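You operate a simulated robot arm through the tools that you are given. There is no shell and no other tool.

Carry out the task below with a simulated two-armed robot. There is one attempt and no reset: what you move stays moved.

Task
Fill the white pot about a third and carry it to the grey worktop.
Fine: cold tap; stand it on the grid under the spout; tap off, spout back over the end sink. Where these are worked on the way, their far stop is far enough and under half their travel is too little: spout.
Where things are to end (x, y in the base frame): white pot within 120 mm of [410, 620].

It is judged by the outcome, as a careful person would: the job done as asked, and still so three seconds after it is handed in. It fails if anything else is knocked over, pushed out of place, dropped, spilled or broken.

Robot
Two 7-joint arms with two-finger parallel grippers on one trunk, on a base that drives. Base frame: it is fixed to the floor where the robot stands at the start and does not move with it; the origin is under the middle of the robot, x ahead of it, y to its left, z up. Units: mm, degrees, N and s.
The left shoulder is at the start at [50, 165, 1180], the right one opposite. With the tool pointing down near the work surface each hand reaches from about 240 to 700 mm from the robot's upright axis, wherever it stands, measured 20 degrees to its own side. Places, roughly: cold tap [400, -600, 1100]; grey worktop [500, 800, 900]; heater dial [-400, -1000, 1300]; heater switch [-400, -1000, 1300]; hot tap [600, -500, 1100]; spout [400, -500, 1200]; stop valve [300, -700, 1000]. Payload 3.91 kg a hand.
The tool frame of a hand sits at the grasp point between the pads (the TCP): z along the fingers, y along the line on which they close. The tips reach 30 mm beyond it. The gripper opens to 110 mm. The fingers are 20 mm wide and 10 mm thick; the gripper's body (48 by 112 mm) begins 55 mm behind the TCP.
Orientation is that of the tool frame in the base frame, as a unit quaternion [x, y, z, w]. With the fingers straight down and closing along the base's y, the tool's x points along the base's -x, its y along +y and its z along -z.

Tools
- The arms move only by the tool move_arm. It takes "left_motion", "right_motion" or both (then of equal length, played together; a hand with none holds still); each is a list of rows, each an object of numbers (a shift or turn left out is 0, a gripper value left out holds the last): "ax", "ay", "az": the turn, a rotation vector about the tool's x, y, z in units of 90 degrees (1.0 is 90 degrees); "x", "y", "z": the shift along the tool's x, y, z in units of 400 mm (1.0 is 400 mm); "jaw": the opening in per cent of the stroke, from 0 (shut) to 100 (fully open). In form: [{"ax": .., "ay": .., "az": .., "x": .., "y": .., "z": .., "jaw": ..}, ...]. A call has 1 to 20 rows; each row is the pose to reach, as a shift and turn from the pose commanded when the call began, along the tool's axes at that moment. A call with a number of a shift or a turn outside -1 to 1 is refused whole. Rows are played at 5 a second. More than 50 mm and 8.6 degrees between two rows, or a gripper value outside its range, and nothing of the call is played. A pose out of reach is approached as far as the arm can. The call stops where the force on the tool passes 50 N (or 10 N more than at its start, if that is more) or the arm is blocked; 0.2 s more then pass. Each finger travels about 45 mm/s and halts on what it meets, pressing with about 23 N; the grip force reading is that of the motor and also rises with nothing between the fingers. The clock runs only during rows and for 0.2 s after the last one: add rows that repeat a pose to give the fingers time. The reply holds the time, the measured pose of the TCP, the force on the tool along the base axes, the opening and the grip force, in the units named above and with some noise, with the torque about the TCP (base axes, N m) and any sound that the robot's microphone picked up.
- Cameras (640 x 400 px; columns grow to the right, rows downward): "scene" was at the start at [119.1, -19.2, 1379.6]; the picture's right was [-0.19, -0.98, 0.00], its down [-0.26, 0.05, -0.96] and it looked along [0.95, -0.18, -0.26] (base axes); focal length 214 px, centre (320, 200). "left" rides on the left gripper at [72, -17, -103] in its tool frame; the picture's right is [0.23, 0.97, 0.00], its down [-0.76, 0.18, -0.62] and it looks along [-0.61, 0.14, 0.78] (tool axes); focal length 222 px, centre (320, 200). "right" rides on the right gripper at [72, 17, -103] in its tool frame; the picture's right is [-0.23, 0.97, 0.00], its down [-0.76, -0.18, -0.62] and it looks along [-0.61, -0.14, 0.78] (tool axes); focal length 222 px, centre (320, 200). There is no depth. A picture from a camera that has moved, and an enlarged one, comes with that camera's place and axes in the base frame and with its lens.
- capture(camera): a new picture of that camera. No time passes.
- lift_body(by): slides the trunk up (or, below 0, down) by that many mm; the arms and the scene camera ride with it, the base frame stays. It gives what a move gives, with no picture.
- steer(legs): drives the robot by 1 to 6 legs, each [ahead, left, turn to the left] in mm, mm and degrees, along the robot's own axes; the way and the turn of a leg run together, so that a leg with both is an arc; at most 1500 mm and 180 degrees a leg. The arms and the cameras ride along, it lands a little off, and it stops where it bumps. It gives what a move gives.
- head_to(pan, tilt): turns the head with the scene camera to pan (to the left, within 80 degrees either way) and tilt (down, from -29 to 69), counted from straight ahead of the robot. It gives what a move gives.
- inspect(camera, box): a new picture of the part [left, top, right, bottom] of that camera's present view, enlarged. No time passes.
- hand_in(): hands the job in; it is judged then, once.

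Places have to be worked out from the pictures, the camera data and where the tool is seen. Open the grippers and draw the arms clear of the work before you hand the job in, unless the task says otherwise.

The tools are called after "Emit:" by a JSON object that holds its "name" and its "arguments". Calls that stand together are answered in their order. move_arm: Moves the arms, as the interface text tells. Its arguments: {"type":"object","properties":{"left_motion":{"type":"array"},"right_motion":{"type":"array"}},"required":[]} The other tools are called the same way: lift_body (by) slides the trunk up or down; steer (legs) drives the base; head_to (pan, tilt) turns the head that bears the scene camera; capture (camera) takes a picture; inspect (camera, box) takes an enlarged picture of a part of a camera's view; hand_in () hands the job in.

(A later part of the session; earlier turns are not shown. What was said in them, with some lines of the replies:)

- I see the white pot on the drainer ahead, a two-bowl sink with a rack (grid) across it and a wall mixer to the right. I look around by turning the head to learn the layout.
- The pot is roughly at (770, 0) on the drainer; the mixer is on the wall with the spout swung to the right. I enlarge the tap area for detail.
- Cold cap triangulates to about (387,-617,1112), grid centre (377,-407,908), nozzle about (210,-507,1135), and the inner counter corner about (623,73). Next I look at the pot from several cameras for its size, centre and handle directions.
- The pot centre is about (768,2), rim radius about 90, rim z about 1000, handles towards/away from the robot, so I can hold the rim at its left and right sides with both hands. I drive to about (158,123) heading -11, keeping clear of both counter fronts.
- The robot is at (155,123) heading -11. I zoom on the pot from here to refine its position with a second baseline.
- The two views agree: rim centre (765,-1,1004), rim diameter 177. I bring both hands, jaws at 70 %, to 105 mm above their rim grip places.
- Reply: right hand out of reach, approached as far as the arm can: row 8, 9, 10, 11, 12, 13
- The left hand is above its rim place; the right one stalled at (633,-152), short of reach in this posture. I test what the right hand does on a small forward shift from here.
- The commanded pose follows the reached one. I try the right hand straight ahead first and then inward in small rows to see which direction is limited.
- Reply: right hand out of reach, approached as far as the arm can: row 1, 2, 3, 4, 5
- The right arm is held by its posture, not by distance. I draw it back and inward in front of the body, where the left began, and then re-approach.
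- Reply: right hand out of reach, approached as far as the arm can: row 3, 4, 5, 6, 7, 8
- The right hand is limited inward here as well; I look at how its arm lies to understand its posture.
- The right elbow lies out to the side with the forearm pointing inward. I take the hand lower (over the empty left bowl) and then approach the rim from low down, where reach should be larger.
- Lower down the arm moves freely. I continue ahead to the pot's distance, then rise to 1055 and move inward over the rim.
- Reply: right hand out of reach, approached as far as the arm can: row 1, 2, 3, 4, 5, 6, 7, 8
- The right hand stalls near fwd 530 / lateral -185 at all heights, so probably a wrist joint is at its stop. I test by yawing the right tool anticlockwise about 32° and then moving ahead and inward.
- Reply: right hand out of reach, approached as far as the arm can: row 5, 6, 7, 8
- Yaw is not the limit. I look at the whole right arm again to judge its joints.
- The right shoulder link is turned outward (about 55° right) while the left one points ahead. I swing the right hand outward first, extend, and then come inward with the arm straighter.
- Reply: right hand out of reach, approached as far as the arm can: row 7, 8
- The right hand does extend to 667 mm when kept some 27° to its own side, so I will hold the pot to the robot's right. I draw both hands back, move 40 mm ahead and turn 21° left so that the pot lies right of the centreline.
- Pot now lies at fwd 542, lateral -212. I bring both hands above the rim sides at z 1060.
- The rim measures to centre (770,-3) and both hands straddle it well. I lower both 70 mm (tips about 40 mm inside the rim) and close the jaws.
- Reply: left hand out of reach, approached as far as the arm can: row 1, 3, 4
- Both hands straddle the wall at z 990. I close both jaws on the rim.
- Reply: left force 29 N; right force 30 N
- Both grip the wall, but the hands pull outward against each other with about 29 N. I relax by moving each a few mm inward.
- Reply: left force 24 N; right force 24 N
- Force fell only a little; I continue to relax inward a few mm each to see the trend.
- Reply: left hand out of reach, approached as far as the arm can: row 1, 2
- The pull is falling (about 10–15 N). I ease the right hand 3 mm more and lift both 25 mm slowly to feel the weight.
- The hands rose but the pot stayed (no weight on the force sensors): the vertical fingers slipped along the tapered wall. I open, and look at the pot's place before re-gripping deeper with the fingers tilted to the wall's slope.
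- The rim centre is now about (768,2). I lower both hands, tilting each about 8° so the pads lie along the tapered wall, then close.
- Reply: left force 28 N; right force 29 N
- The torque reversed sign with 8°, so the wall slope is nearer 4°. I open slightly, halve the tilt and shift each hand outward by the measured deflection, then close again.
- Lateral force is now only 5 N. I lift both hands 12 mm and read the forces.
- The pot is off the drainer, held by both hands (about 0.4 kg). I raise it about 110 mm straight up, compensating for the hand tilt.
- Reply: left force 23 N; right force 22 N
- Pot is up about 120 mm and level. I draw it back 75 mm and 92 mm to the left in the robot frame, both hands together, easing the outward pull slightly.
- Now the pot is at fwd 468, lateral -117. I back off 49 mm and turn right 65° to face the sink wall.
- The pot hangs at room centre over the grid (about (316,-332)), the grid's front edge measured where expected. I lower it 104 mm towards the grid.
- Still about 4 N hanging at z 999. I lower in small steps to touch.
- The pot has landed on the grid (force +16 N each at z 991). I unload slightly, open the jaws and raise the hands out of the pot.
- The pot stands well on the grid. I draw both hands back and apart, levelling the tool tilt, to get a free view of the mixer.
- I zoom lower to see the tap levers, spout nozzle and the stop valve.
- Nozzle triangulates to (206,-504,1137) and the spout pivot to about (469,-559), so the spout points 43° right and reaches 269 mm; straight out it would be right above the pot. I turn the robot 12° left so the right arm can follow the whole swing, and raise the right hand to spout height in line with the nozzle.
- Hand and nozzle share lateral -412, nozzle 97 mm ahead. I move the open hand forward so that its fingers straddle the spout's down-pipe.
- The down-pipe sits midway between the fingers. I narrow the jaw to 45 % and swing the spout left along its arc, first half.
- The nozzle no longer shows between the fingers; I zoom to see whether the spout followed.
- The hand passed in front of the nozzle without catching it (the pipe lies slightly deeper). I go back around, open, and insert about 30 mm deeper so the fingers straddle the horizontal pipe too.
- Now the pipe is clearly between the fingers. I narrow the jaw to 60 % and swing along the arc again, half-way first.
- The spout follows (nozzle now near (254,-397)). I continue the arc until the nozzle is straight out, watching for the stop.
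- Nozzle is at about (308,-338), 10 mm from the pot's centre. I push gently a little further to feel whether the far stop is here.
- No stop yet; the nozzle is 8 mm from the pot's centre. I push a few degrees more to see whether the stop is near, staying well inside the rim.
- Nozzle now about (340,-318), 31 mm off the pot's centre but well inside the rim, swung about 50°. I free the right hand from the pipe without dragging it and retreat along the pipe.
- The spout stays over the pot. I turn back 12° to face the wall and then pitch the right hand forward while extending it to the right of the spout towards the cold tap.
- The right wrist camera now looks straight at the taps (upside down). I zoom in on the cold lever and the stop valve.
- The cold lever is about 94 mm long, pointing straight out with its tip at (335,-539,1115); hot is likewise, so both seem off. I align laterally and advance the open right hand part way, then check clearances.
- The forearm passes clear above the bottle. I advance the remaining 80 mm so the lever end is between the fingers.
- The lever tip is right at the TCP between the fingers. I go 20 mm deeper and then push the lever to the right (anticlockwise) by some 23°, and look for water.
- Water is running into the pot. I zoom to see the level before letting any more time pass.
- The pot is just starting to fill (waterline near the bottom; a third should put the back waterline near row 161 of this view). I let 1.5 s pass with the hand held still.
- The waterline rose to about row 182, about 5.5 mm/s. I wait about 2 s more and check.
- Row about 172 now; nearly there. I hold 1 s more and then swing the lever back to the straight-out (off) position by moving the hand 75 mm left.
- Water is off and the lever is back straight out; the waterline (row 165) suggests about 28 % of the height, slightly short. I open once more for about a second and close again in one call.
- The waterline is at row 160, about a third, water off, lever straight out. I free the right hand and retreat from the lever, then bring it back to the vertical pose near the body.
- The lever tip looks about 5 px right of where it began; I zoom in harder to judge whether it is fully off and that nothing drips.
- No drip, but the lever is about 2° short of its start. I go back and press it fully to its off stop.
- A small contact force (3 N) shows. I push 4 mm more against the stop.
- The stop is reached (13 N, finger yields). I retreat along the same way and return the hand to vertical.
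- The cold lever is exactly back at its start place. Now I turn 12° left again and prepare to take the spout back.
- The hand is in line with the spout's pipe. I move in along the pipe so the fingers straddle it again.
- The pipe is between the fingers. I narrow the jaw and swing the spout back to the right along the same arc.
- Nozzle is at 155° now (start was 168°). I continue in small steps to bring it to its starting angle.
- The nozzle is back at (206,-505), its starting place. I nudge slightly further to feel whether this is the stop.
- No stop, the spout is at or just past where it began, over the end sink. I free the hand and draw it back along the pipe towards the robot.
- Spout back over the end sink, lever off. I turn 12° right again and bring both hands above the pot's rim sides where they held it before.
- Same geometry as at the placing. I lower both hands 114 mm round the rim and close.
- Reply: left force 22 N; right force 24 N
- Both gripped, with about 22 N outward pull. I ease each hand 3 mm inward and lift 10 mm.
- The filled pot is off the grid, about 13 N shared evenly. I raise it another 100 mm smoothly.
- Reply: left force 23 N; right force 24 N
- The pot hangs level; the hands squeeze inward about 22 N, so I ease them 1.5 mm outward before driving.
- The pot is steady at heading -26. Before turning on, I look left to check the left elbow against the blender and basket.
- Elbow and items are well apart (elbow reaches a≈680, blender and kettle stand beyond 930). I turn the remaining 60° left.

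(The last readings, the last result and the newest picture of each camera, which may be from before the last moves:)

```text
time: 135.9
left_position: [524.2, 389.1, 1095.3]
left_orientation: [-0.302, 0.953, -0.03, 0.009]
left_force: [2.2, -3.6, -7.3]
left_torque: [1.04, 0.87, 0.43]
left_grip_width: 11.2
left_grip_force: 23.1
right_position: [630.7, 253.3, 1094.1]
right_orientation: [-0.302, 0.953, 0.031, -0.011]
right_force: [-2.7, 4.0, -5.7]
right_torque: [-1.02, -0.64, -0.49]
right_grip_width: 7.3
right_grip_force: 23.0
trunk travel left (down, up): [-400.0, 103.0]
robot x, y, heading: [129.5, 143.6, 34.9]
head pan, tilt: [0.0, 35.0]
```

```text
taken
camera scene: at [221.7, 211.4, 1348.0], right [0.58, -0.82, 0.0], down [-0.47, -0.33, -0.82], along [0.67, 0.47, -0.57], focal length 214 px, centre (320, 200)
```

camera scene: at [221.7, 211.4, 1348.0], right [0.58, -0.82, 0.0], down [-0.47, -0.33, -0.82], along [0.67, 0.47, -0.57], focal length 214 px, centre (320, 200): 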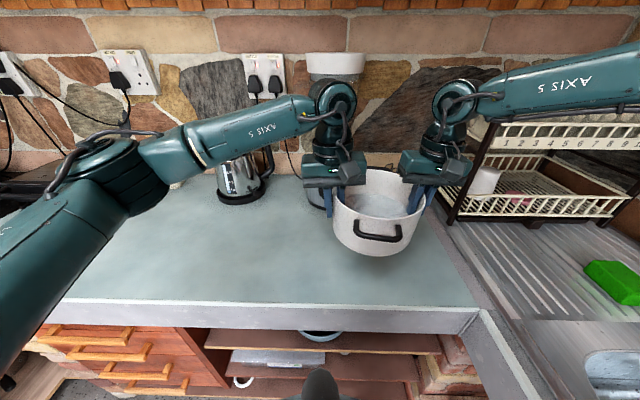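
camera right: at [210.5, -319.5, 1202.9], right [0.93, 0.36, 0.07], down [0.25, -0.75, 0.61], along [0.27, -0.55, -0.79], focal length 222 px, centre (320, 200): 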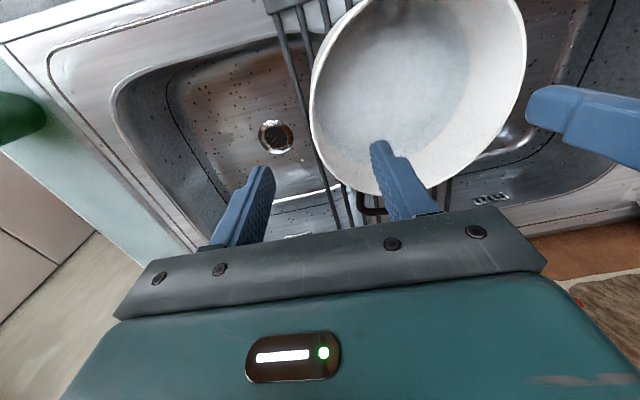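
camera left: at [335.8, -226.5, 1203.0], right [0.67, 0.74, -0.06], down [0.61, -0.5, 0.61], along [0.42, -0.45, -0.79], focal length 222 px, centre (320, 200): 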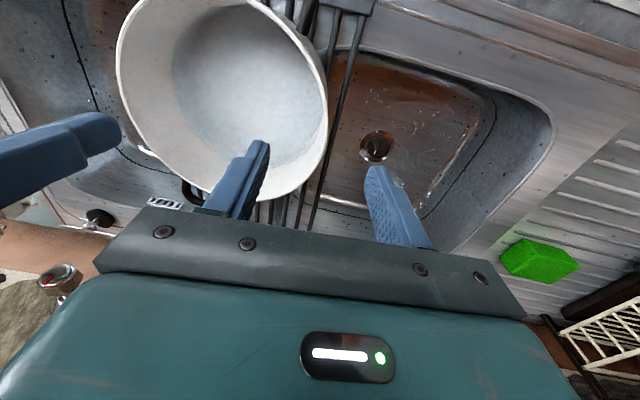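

Pot now at about (577,321) over the worktop with water steady. The target is 341 mm to the robot's left and 34 mm ahead; the way is clear, so I strafe there.

Emit:
{"name": "steer", "arguments": {"legs": [[34, 341, 0]]}}

Emit:
{"name": "capture", "arguments": {"camera": "scene"}}

```text
time: 139.5
left_position: [350.8, 692.7, 1094.7]
left_orientation: [-0.306, 0.952, -0.03, 0.009]
left_force: [1.7, -3.5, -5.6]
left_torque: [0.9, 0.87, 0.38]
left_grip_width: 10.4
left_grip_force: 23.5
right_position: [458.2, 556.5, 1095.5]
right_orientation: [-0.304, 0.952, 0.033, -0.012]
right_force: [-1.8, 3.0, -6.3]
right_torque: [-0.98, -0.76, -0.5]
right_grip_width: 7.7
right_grip_force: 22.8
trunk travel left (down, up): [-400.0, 103.0]
robot x, y, heading: [-39.6, 444.3, 35.4]
head pan, tilt: [0.0, 35.0]
```

```text
taken
camera scene: at [49.6, 512.7, 1348.0], right [0.58, -0.81, 0.0], down [-0.47, -0.33, -0.82], along [0.67, 0.47, -0.57], focal length 214 px, centre (320, 200)
```

scene: 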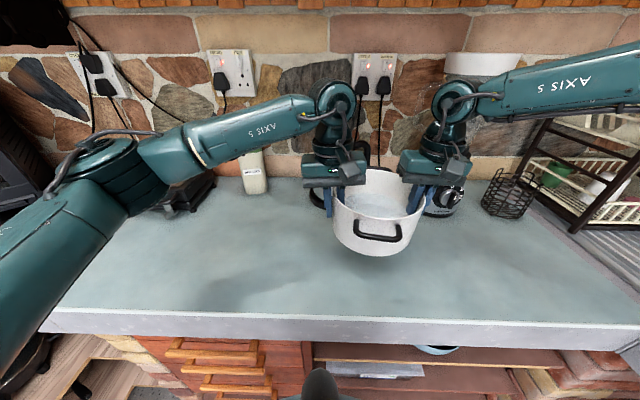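

The pot is over (404,625), on target. I lower it 95 mm and then feel for the worktop.

Emit:
{"name": "move_arm", "arguments": {"left_motion": [{"y": 0.002, "z": 0.03}, {"y": 0.004, "z": 0.06}, {"y": 0.006, "z": 0.09}, {"y": 0.0085, "z": 0.12}, {"y": 0.0105, "z": 0.15}, {"y": 0.0125, "z": 0.18}, {"y": 0.0145, "z": 0.21}, {"y": 0.0166, "z": 0.237}, {"y": 0.0166, "z": 0.237}], "right_motion": [{"y": -0.002, "z": 0.03}, {"y": -0.004, "z": 0.06}, {"y": -0.006, "z": 0.09}, {"y": -0.0085, "z": 0.12}, {"y": -0.0105, "z": 0.15}, {"y": -0.0125, "z": 0.18}, {"y": -0.0145, "z": 0.21}, {"y": -0.0166, "z": 0.237}, {"y": -0.0166, "z": 0.237}]}}

Emit:
{"name": "inspect", "arguments": {"camera": "scene", "box": [260, 150, 500, 300]}}

```text
time: 141.5
left_position: [351.1, 692.9, 999.6]
left_orientation: [-0.305, 0.952, -0.031, 0.009]
left_force: [8.6, -10.7, -7.4]
left_torque: [1.18, 0.59, 0.4]
left_grip_width: 10.7
left_grip_force: 23.3
right_position: [458.3, 557.2, 999.5]
right_orientation: [-0.304, 0.952, 0.033, -0.012]
right_force: [-8.7, 10.8, -4.8]
right_torque: [-1.1, -0.37, -0.46]
right_grip_width: 7.6
right_grip_force: 22.9
trunk travel left (down, up): [-400.0, 103.0]
robot x, y, heading: [-45.3, 445.1, 35.4]
head pan, tilt: [0.0, 35.0]
```

```text
2.67 times, centred on (380, 225) of scene
camera zoom: at [49.5, 512.5, 1348.0], right [0.58, -0.81, 0.0], down [-0.47, -0.33, -0.82], along [0.67, 0.47, -0.57], focal length 572 px, centre (160, 133)
```

zoom: 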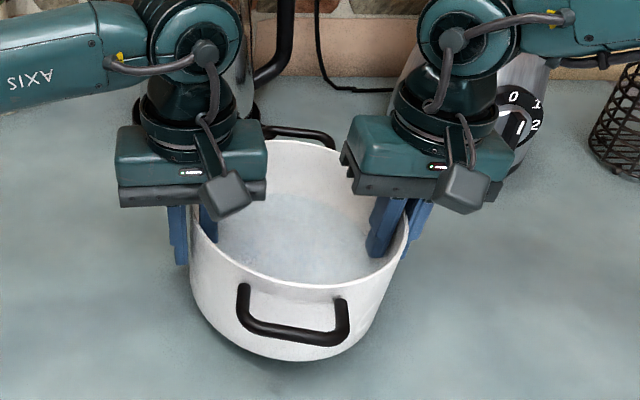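

Still hanging at z 1000 with about 12 N. I lower in 4 mm steps until the weight is taken.

Emit:
{"name": "move_arm", "arguments": {"left_motion": [{"y": 0.0007, "z": 0.01}, {"y": 0.0014, "z": 0.02}, {"y": 0.0021, "z": 0.03}, {"y": 0.0021, "z": 0.03}], "right_motion": [{"y": -0.0007, "z": 0.01}, {"y": -0.0014, "z": 0.02}, {"y": -0.0021, "z": 0.03}, {"y": -0.0021, "z": 0.03}]}}

Emit:
{"name": "move_arm", "arguments": {"left_motion": [{"y": 0.0007, "z": 0.01}, {"y": 0.0011, "z": 0.015}, {"y": 0.0011, "z": 0.015}], "right_motion": [{"y": -0.0007, "z": 0.01}, {"y": -0.0011, "z": 0.015}, {"y": -0.0011, "z": 0.015}]}}

```text
time: 142.5
left_position: [351.0, 692.0, 989.6]
left_orientation: [-0.305, 0.952, -0.031, 0.008]
left_force: [8.1, -11.3, -6.0]
left_torque: [0.89, 0.8, 0.43]
left_grip_width: 11.1
left_grip_force: 22.9
right_position: [458.3, 556.3, 987.6]
right_orientation: [-0.304, 0.952, 0.032, -0.011]
right_force: [-7.4, 10.1, -5.0]
right_torque: [-0.96, -0.65, -0.46]
right_grip_width: 7.3
right_grip_force: 22.7
trunk travel left (down, up): [-400.0, 103.0]
robot x, y, heading: [-46.2, 444.7, 35.6]
head pan, tilt: [0.0, 35.0]
```

```text
time: 143.3
left_position: [352.3, 691.6, 982.2]
left_orientation: [-0.305, 0.952, -0.031, 0.009]
left_force: [12.6, -15.3, -5.7]
left_torque: [0.81, 0.86, 0.44]
left_grip_width: 10.9
left_grip_force: 22.6
right_position: [458.3, 557.6, 981.7]
right_orientation: [-0.304, 0.952, 0.033, -0.011]
right_force: [-11.2, 15.6, -5.9]
right_torque: [-0.93, -0.74, -0.49]
right_grip_width: 7.4
right_grip_force: 22.9
trunk travel left (down, up): [-400.0, 103.0]
robot x, y, heading: [-43.7, 443.4, 35.4]
head pan, tilt: [0.0, 35.0]
```

Still hanging at z 982. I continue down in small steps, easing the outward pull a little.

Emit:
{"name": "move_arm", "arguments": {"left_motion": [{"y": -0.003, "z": 0.005}, {"y": -0.003, "z": 0.01}, {"y": -0.003, "z": 0.015}, {"y": -0.003, "z": 0.015}], "right_motion": [{"y": 0.003, "z": 0.005}, {"y": 0.003, "z": 0.01}, {"y": 0.003, "z": 0.015}, {"y": 0.003, "z": 0.015}]}}

Emit:
{"name": "inspect", "arguments": {"camera": "scene", "box": [260, 150, 500, 300]}}

```text
time: 144.3
left_position: [349.9, 690.5, 975.7]
left_orientation: [-0.307, 0.951, -0.029, 0.008]
left_force: [-1.7, 3.0, -2.0]
left_torque: [0.55, 1.06, 0.35]
left_grip_width: 10.1
left_grip_force: 22.8
right_position: [457.7, 557.4, 975.8]
right_orientation: [-0.303, 0.952, 0.031, -0.01]
right_force: [1.2, -0.3, 2.3]
right_torque: [-1.17, -0.52, -0.52]
right_grip_width: 7.0
right_grip_force: 22.6
trunk travel left (down, up): [-400.0, 103.0]
robot x, y, heading: [-46.4, 446.6, 35.5]
head pan, tilt: [0.0, 35.0]
```

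```text
2.67 times, centred on (380, 225) of scene
camera zoom: at [48.7, 512.5, 1348.3], right [0.58, -0.81, 0.0], down [-0.47, -0.33, -0.82], along [0.67, 0.48, -0.57], focal length 572 px, centre (160, 133)
```

zoom: 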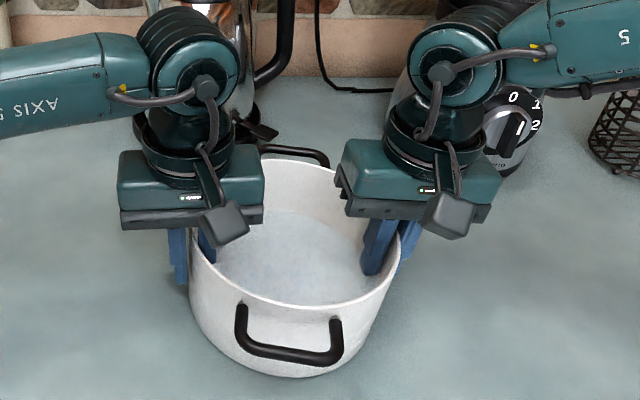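

The weight is now taken by the worktop (force near zero at z 976). I press 1.5 mm more and open both jaws.

Emit:
{"name": "move_arm", "arguments": {"left_motion": [{"z": 0.004}, {"z": 0.004}, {"z": 0.004, "jaw": 10}, {"z": 0.004, "jaw": 20}, {"z": 0.004, "jaw": 35}, {"z": 0.004, "jaw": 50}, {"z": 0.004, "jaw": 50}, {"z": 0.004, "jaw": 50}], "right_motion": [{"z": 0.004}, {"z": 0.004}, {"z": 0.004, "jaw": 10}, {"z": 0.004, "jaw": 20}, {"z": 0.004, "jaw": 35}, {"z": 0.004, "jaw": 50}, {"z": 0.004, "jaw": 50}, {"z": 0.004, "jaw": 50}]}}

Emit:
{"name": "inspect", "arguments": {"camera": "scene", "box": [260, 150, 500, 300]}}

```text
time: 146.1
left_position: [351.2, 690.5, 975.3]
left_orientation: [-0.305, 0.952, -0.031, 0.009]
left_force: [0.7, 0.6, 0.6]
left_torque: [0.01, 0.01, -0.02]
left_grip_width: 54.9
left_grip_force: 0.0
right_position: [456.1, 557.9, 975.0]
right_orientation: [-0.304, 0.952, 0.032, -0.01]
right_force: [0.0, -0.1, -0.5]
right_torque: [0.0, 0.01, 0.03]
right_grip_width: 54.9
right_grip_force: 0.1
trunk travel left (down, up): [-400.0, 103.0]
robot x, y, heading: [-44.4, 447.4, 35.3]
head pan, tilt: [0.0, 35.0]
```

```text
2.67 times, centred on (380, 225) of scene
camera zoom: at [48.7, 512.1, 1348.2], right [0.58, -0.81, 0.0], down [-0.47, -0.33, -0.82], along [0.67, 0.48, -0.57], focal length 572 px, centre (160, 133)
```

zoom: 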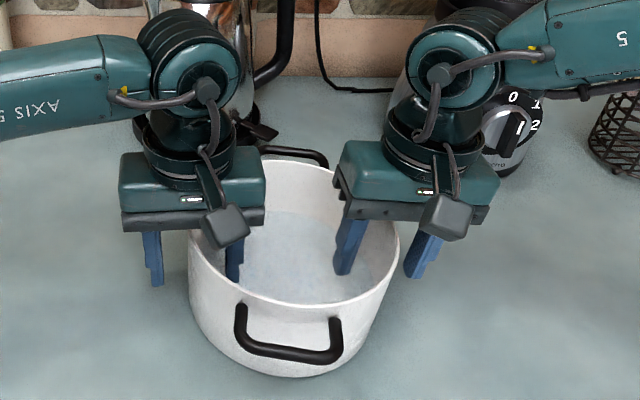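

The jaws are open and the pot stands. I raise both hands straight out of the pot and draw them back clear.

Emit:
{"name": "move_arm", "arguments": {"left_motion": [{"y": -0.005, "z": -0.08}, {"y": -0.011, "z": -0.16}, {"y": -0.017, "z": -0.24}, {"y": -0.023, "z": -0.33}, {"x": 0.1, "y": -0.01, "z": -0.37}, {"x": 0.2, "y": 0.04, "z": -0.39}, {"x": 0.3, "y": 0.1, "z": -0.4, "jaw": 100}, {"x": 0.3, "y": 0.1, "z": -0.4}, {"x": 0.3, "y": 0.1, "z": -0.4}], "right_motion": [{"y": 0.005, "z": -0.08}, {"y": 0.011, "z": -0.16}, {"y": 0.017, "z": -0.24}, {"y": 0.023, "z": -0.33}, {"x": 0.1, "y": 0.01, "z": -0.37}, {"x": 0.2, "y": -0.04, "z": -0.39}, {"x": 0.3, "y": -0.1, "z": -0.4, "jaw": 100}, {"x": 0.3, "y": -0.1, "z": -0.4}, {"x": 0.3, "y": -0.1, "z": -0.4}]}}

Emit:
{"name": "capture", "arguments": {"camera": "scene"}}

Emit:
{"name": "inspect", "arguments": {"camera": "scene", "box": [260, 150, 500, 300]}}

Emit:
{"name": "head_to", "arguments": {"pan": -75, "tilt": 20}}

Emit:
{"name": "capture", "arguments": {"camera": "scene"}}

```text
time: 148.1
left_position: [224.4, 660.8, 1132.2]
left_orientation: [-0.306, 0.952, -0.03, 0.009]
left_force: [-0.3, -0.4, 0.5]
left_torque: [0.01, -0.02, -0.02]
left_grip_width: 110.0
left_grip_force: 0.1
right_position: [384.9, 447.6, 1132.0]
right_orientation: [-0.304, 0.952, 0.033, -0.01]
right_force: [-0.3, 0.0, 0.0]
right_torque: [-0.03, -0.06, 0.0]
right_grip_width: 109.9
right_grip_force: 0.0
trunk travel left (down, up): [-400.0, 103.0]
robot x, y, heading: [-45.3, 443.3, 35.7]
head pan, tilt: [0.0, 35.0]
```

```text
taken
camera scene: at [48.4, 511.9, 1348.2], right [0.58, -0.81, 0.0], down [-0.47, -0.33, -0.82], along [0.67, 0.48, -0.57], focal length 214 px, centre (320, 200)
```

scene: 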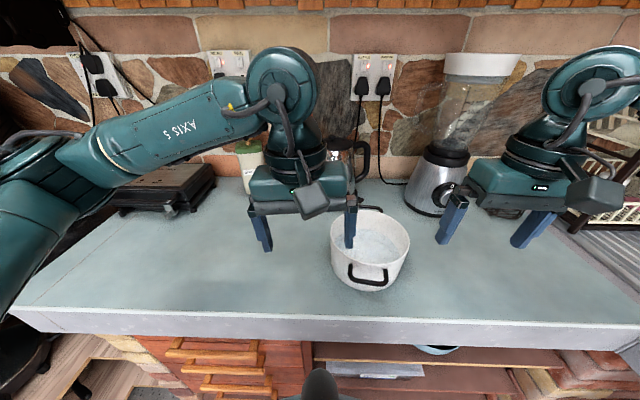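

```text
2.67 times, centred on (380, 225) of scene
camera zoom: at [48.4, 511.9, 1348.2], right [0.58, -0.81, 0.0], down [-0.47, -0.33, -0.82], along [0.67, 0.48, -0.57], focal length 572 px, centre (160, 133)
```

zoom: 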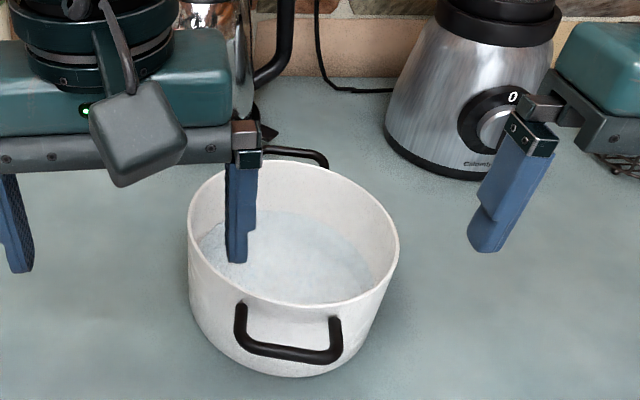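

```text
time: 149.6
left_position: [224.4, 659.9, 1132.0]
left_orientation: [-0.306, 0.952, -0.03, 0.008]
left_force: [-0.7, -0.5, 0.2]
left_torque: [-0.02, -0.03, 0.03]
left_grip_width: 110.1
left_grip_force: 0.1
right_position: [385.9, 447.7, 1131.5]
right_orientation: [-0.304, 0.952, 0.032, -0.01]
right_force: [0.2, 0.8, -0.8]
right_torque: [-0.01, 0.0, -0.01]
right_grip_width: 110.0
right_grip_force: 0.1
trunk travel left (down, up): [-400.0, 103.0]
robot x, y, heading: [-45.1, 443.9, 35.5]
head pan, tilt: [-75.0, 20.0]
```

```text
taken
camera scene: at [48.8, 401.8, 1372.0], right [-0.64, -0.77, 0.0], down [-0.26, 0.22, -0.94], along [0.72, -0.6, -0.34], focal length 214 px, centre (320, 200)
```

scene: 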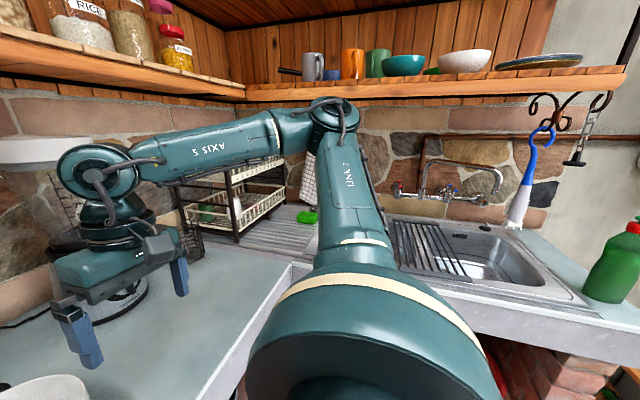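

The pot stands on the worktop at about (404,624), spout over the end sink, tap off, everything else in place. I draw the hands up and farther back, then take a last look.

Emit:
{"name": "move_arm", "arguments": {"left_motion": [{"x": 0.04, "y": 0.04, "z": -0.08}, {"x": 0.08, "y": 0.08, "z": -0.16}, {"x": 0.12, "y": 0.12, "z": -0.24}, {"x": 0.15, "y": 0.15, "z": -0.32}], "right_motion": [{"x": 0.04, "y": -0.04, "z": -0.08}, {"x": 0.08, "y": -0.08, "z": -0.16}, {"x": 0.12, "y": -0.12, "z": -0.24}, {"x": 0.15, "y": -0.15, "z": -0.32}]}}

Emit:
{"name": "inspect", "arguments": {"camera": "scene", "box": [370, 110, 610, 260]}}

Emit:
{"name": "head_to", "arguments": {"pan": 0, "tilt": 35}}

Emit:
{"name": "capture", "arguments": {"camera": "scene"}}

```text
time: 150.6
left_position: [134.4, 682.2, 1259.1]
left_orientation: [-0.305, 0.952, -0.03, 0.008]
left_force: [0.0, -1.5, 0.0]
left_torque: [0.02, 0.02, -0.01]
left_grip_width: 109.6
left_grip_force: 0.0
right_position: [377.6, 356.1, 1255.8]
right_orientation: [-0.304, 0.952, 0.032, -0.01]
right_force: [-0.4, 0.1, -1.5]
right_torque: [0.0, 0.01, -0.02]
right_grip_width: 110.1
right_grip_force: 0.1
trunk travel left (down, up): [-400.0, 103.0]
robot x, y, heading: [-43.3, 441.8, 35.4]
head pan, tilt: [-75.0, 20.0]
```

```text
2.67 times, centred on (490, 185) of scene
camera zoom: at [48.0, 401.4, 1372.0], right [-0.64, -0.77, 0.0], down [-0.26, 0.22, -0.94], along [0.72, -0.6, -0.34], focal length 572 px, centre (-133, 240)
```

zoom: 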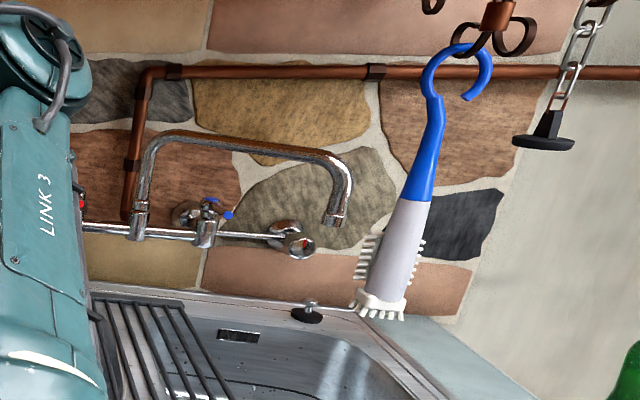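

```text
time: 152.1
left_position: [136.0, 684.2, 1259.2]
left_orientation: [-0.305, 0.952, -0.03, 0.008]
left_force: [0.7, 0.1, -0.2]
left_torque: [0.02, -0.01, 0.0]
left_grip_width: 110.1
left_grip_force: 0.1
right_position: [379.2, 356.9, 1254.9]
right_orientation: [-0.304, 0.952, 0.032, -0.011]
right_force: [-0.3, -0.9, 0.7]
right_torque: [0.0, -0.01, 0.02]
right_grip_width: 109.8
right_grip_force: 0.2
trunk travel left (down, up): [-400.0, 103.0]
robot x, y, heading: [-46.5, 444.4, 35.4]
head pan, tilt: [0.0, 35.0]
```

```text
taken
camera scene: at [48.7, 512.1, 1348.2], right [0.58, -0.81, 0.0], down [-0.47, -0.33, -0.82], along [0.67, 0.47, -0.57], focal length 214 px, centre (320, 200)
```

scene: 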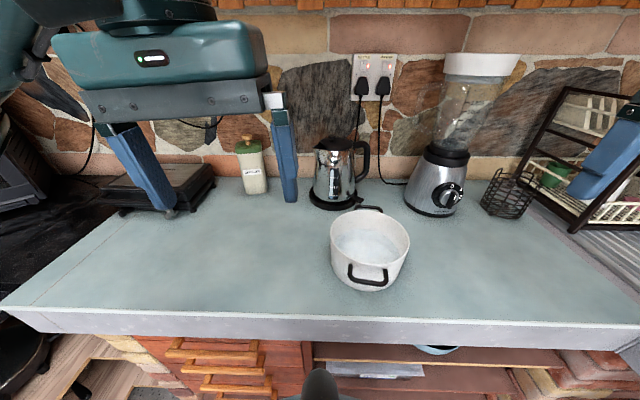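

The pot stands upright at about (400,620), a third full; the tap is off, the spout is over the end sink, and both arms are clear with open grippers. I hand the job in.

Emit:
{"name": "hand_in", "arguments": {}}

```text
The job is handed in.
```

The white pot is about a third full of cold water and standing on the grey worktop at about (400, 620), within 15 mm of the target. I judged the fill by eye from the waterline on the inside wall.

- **Filling:** The pot stood on the grid while I swung the spout over it, about 50° by eye. I did not reach the spout's far stop, so I can't confirm that is at least half its travel. The nozzle was inside the rim the whole time the water ran.
- **Cold tap:** I turned it off and pressed the lever back against its stop; there was no drip.
- **Spout:** It is back over the end sink, about where it started (within 3°).
- **Everything else:** I saw nothing spilled, knocked over or moved out of place. Both grippers are open and the arms are drawn back.

My first grip on the pot slipped and shifted it by about 5 mm on the drainer before I lifted it cleanly.
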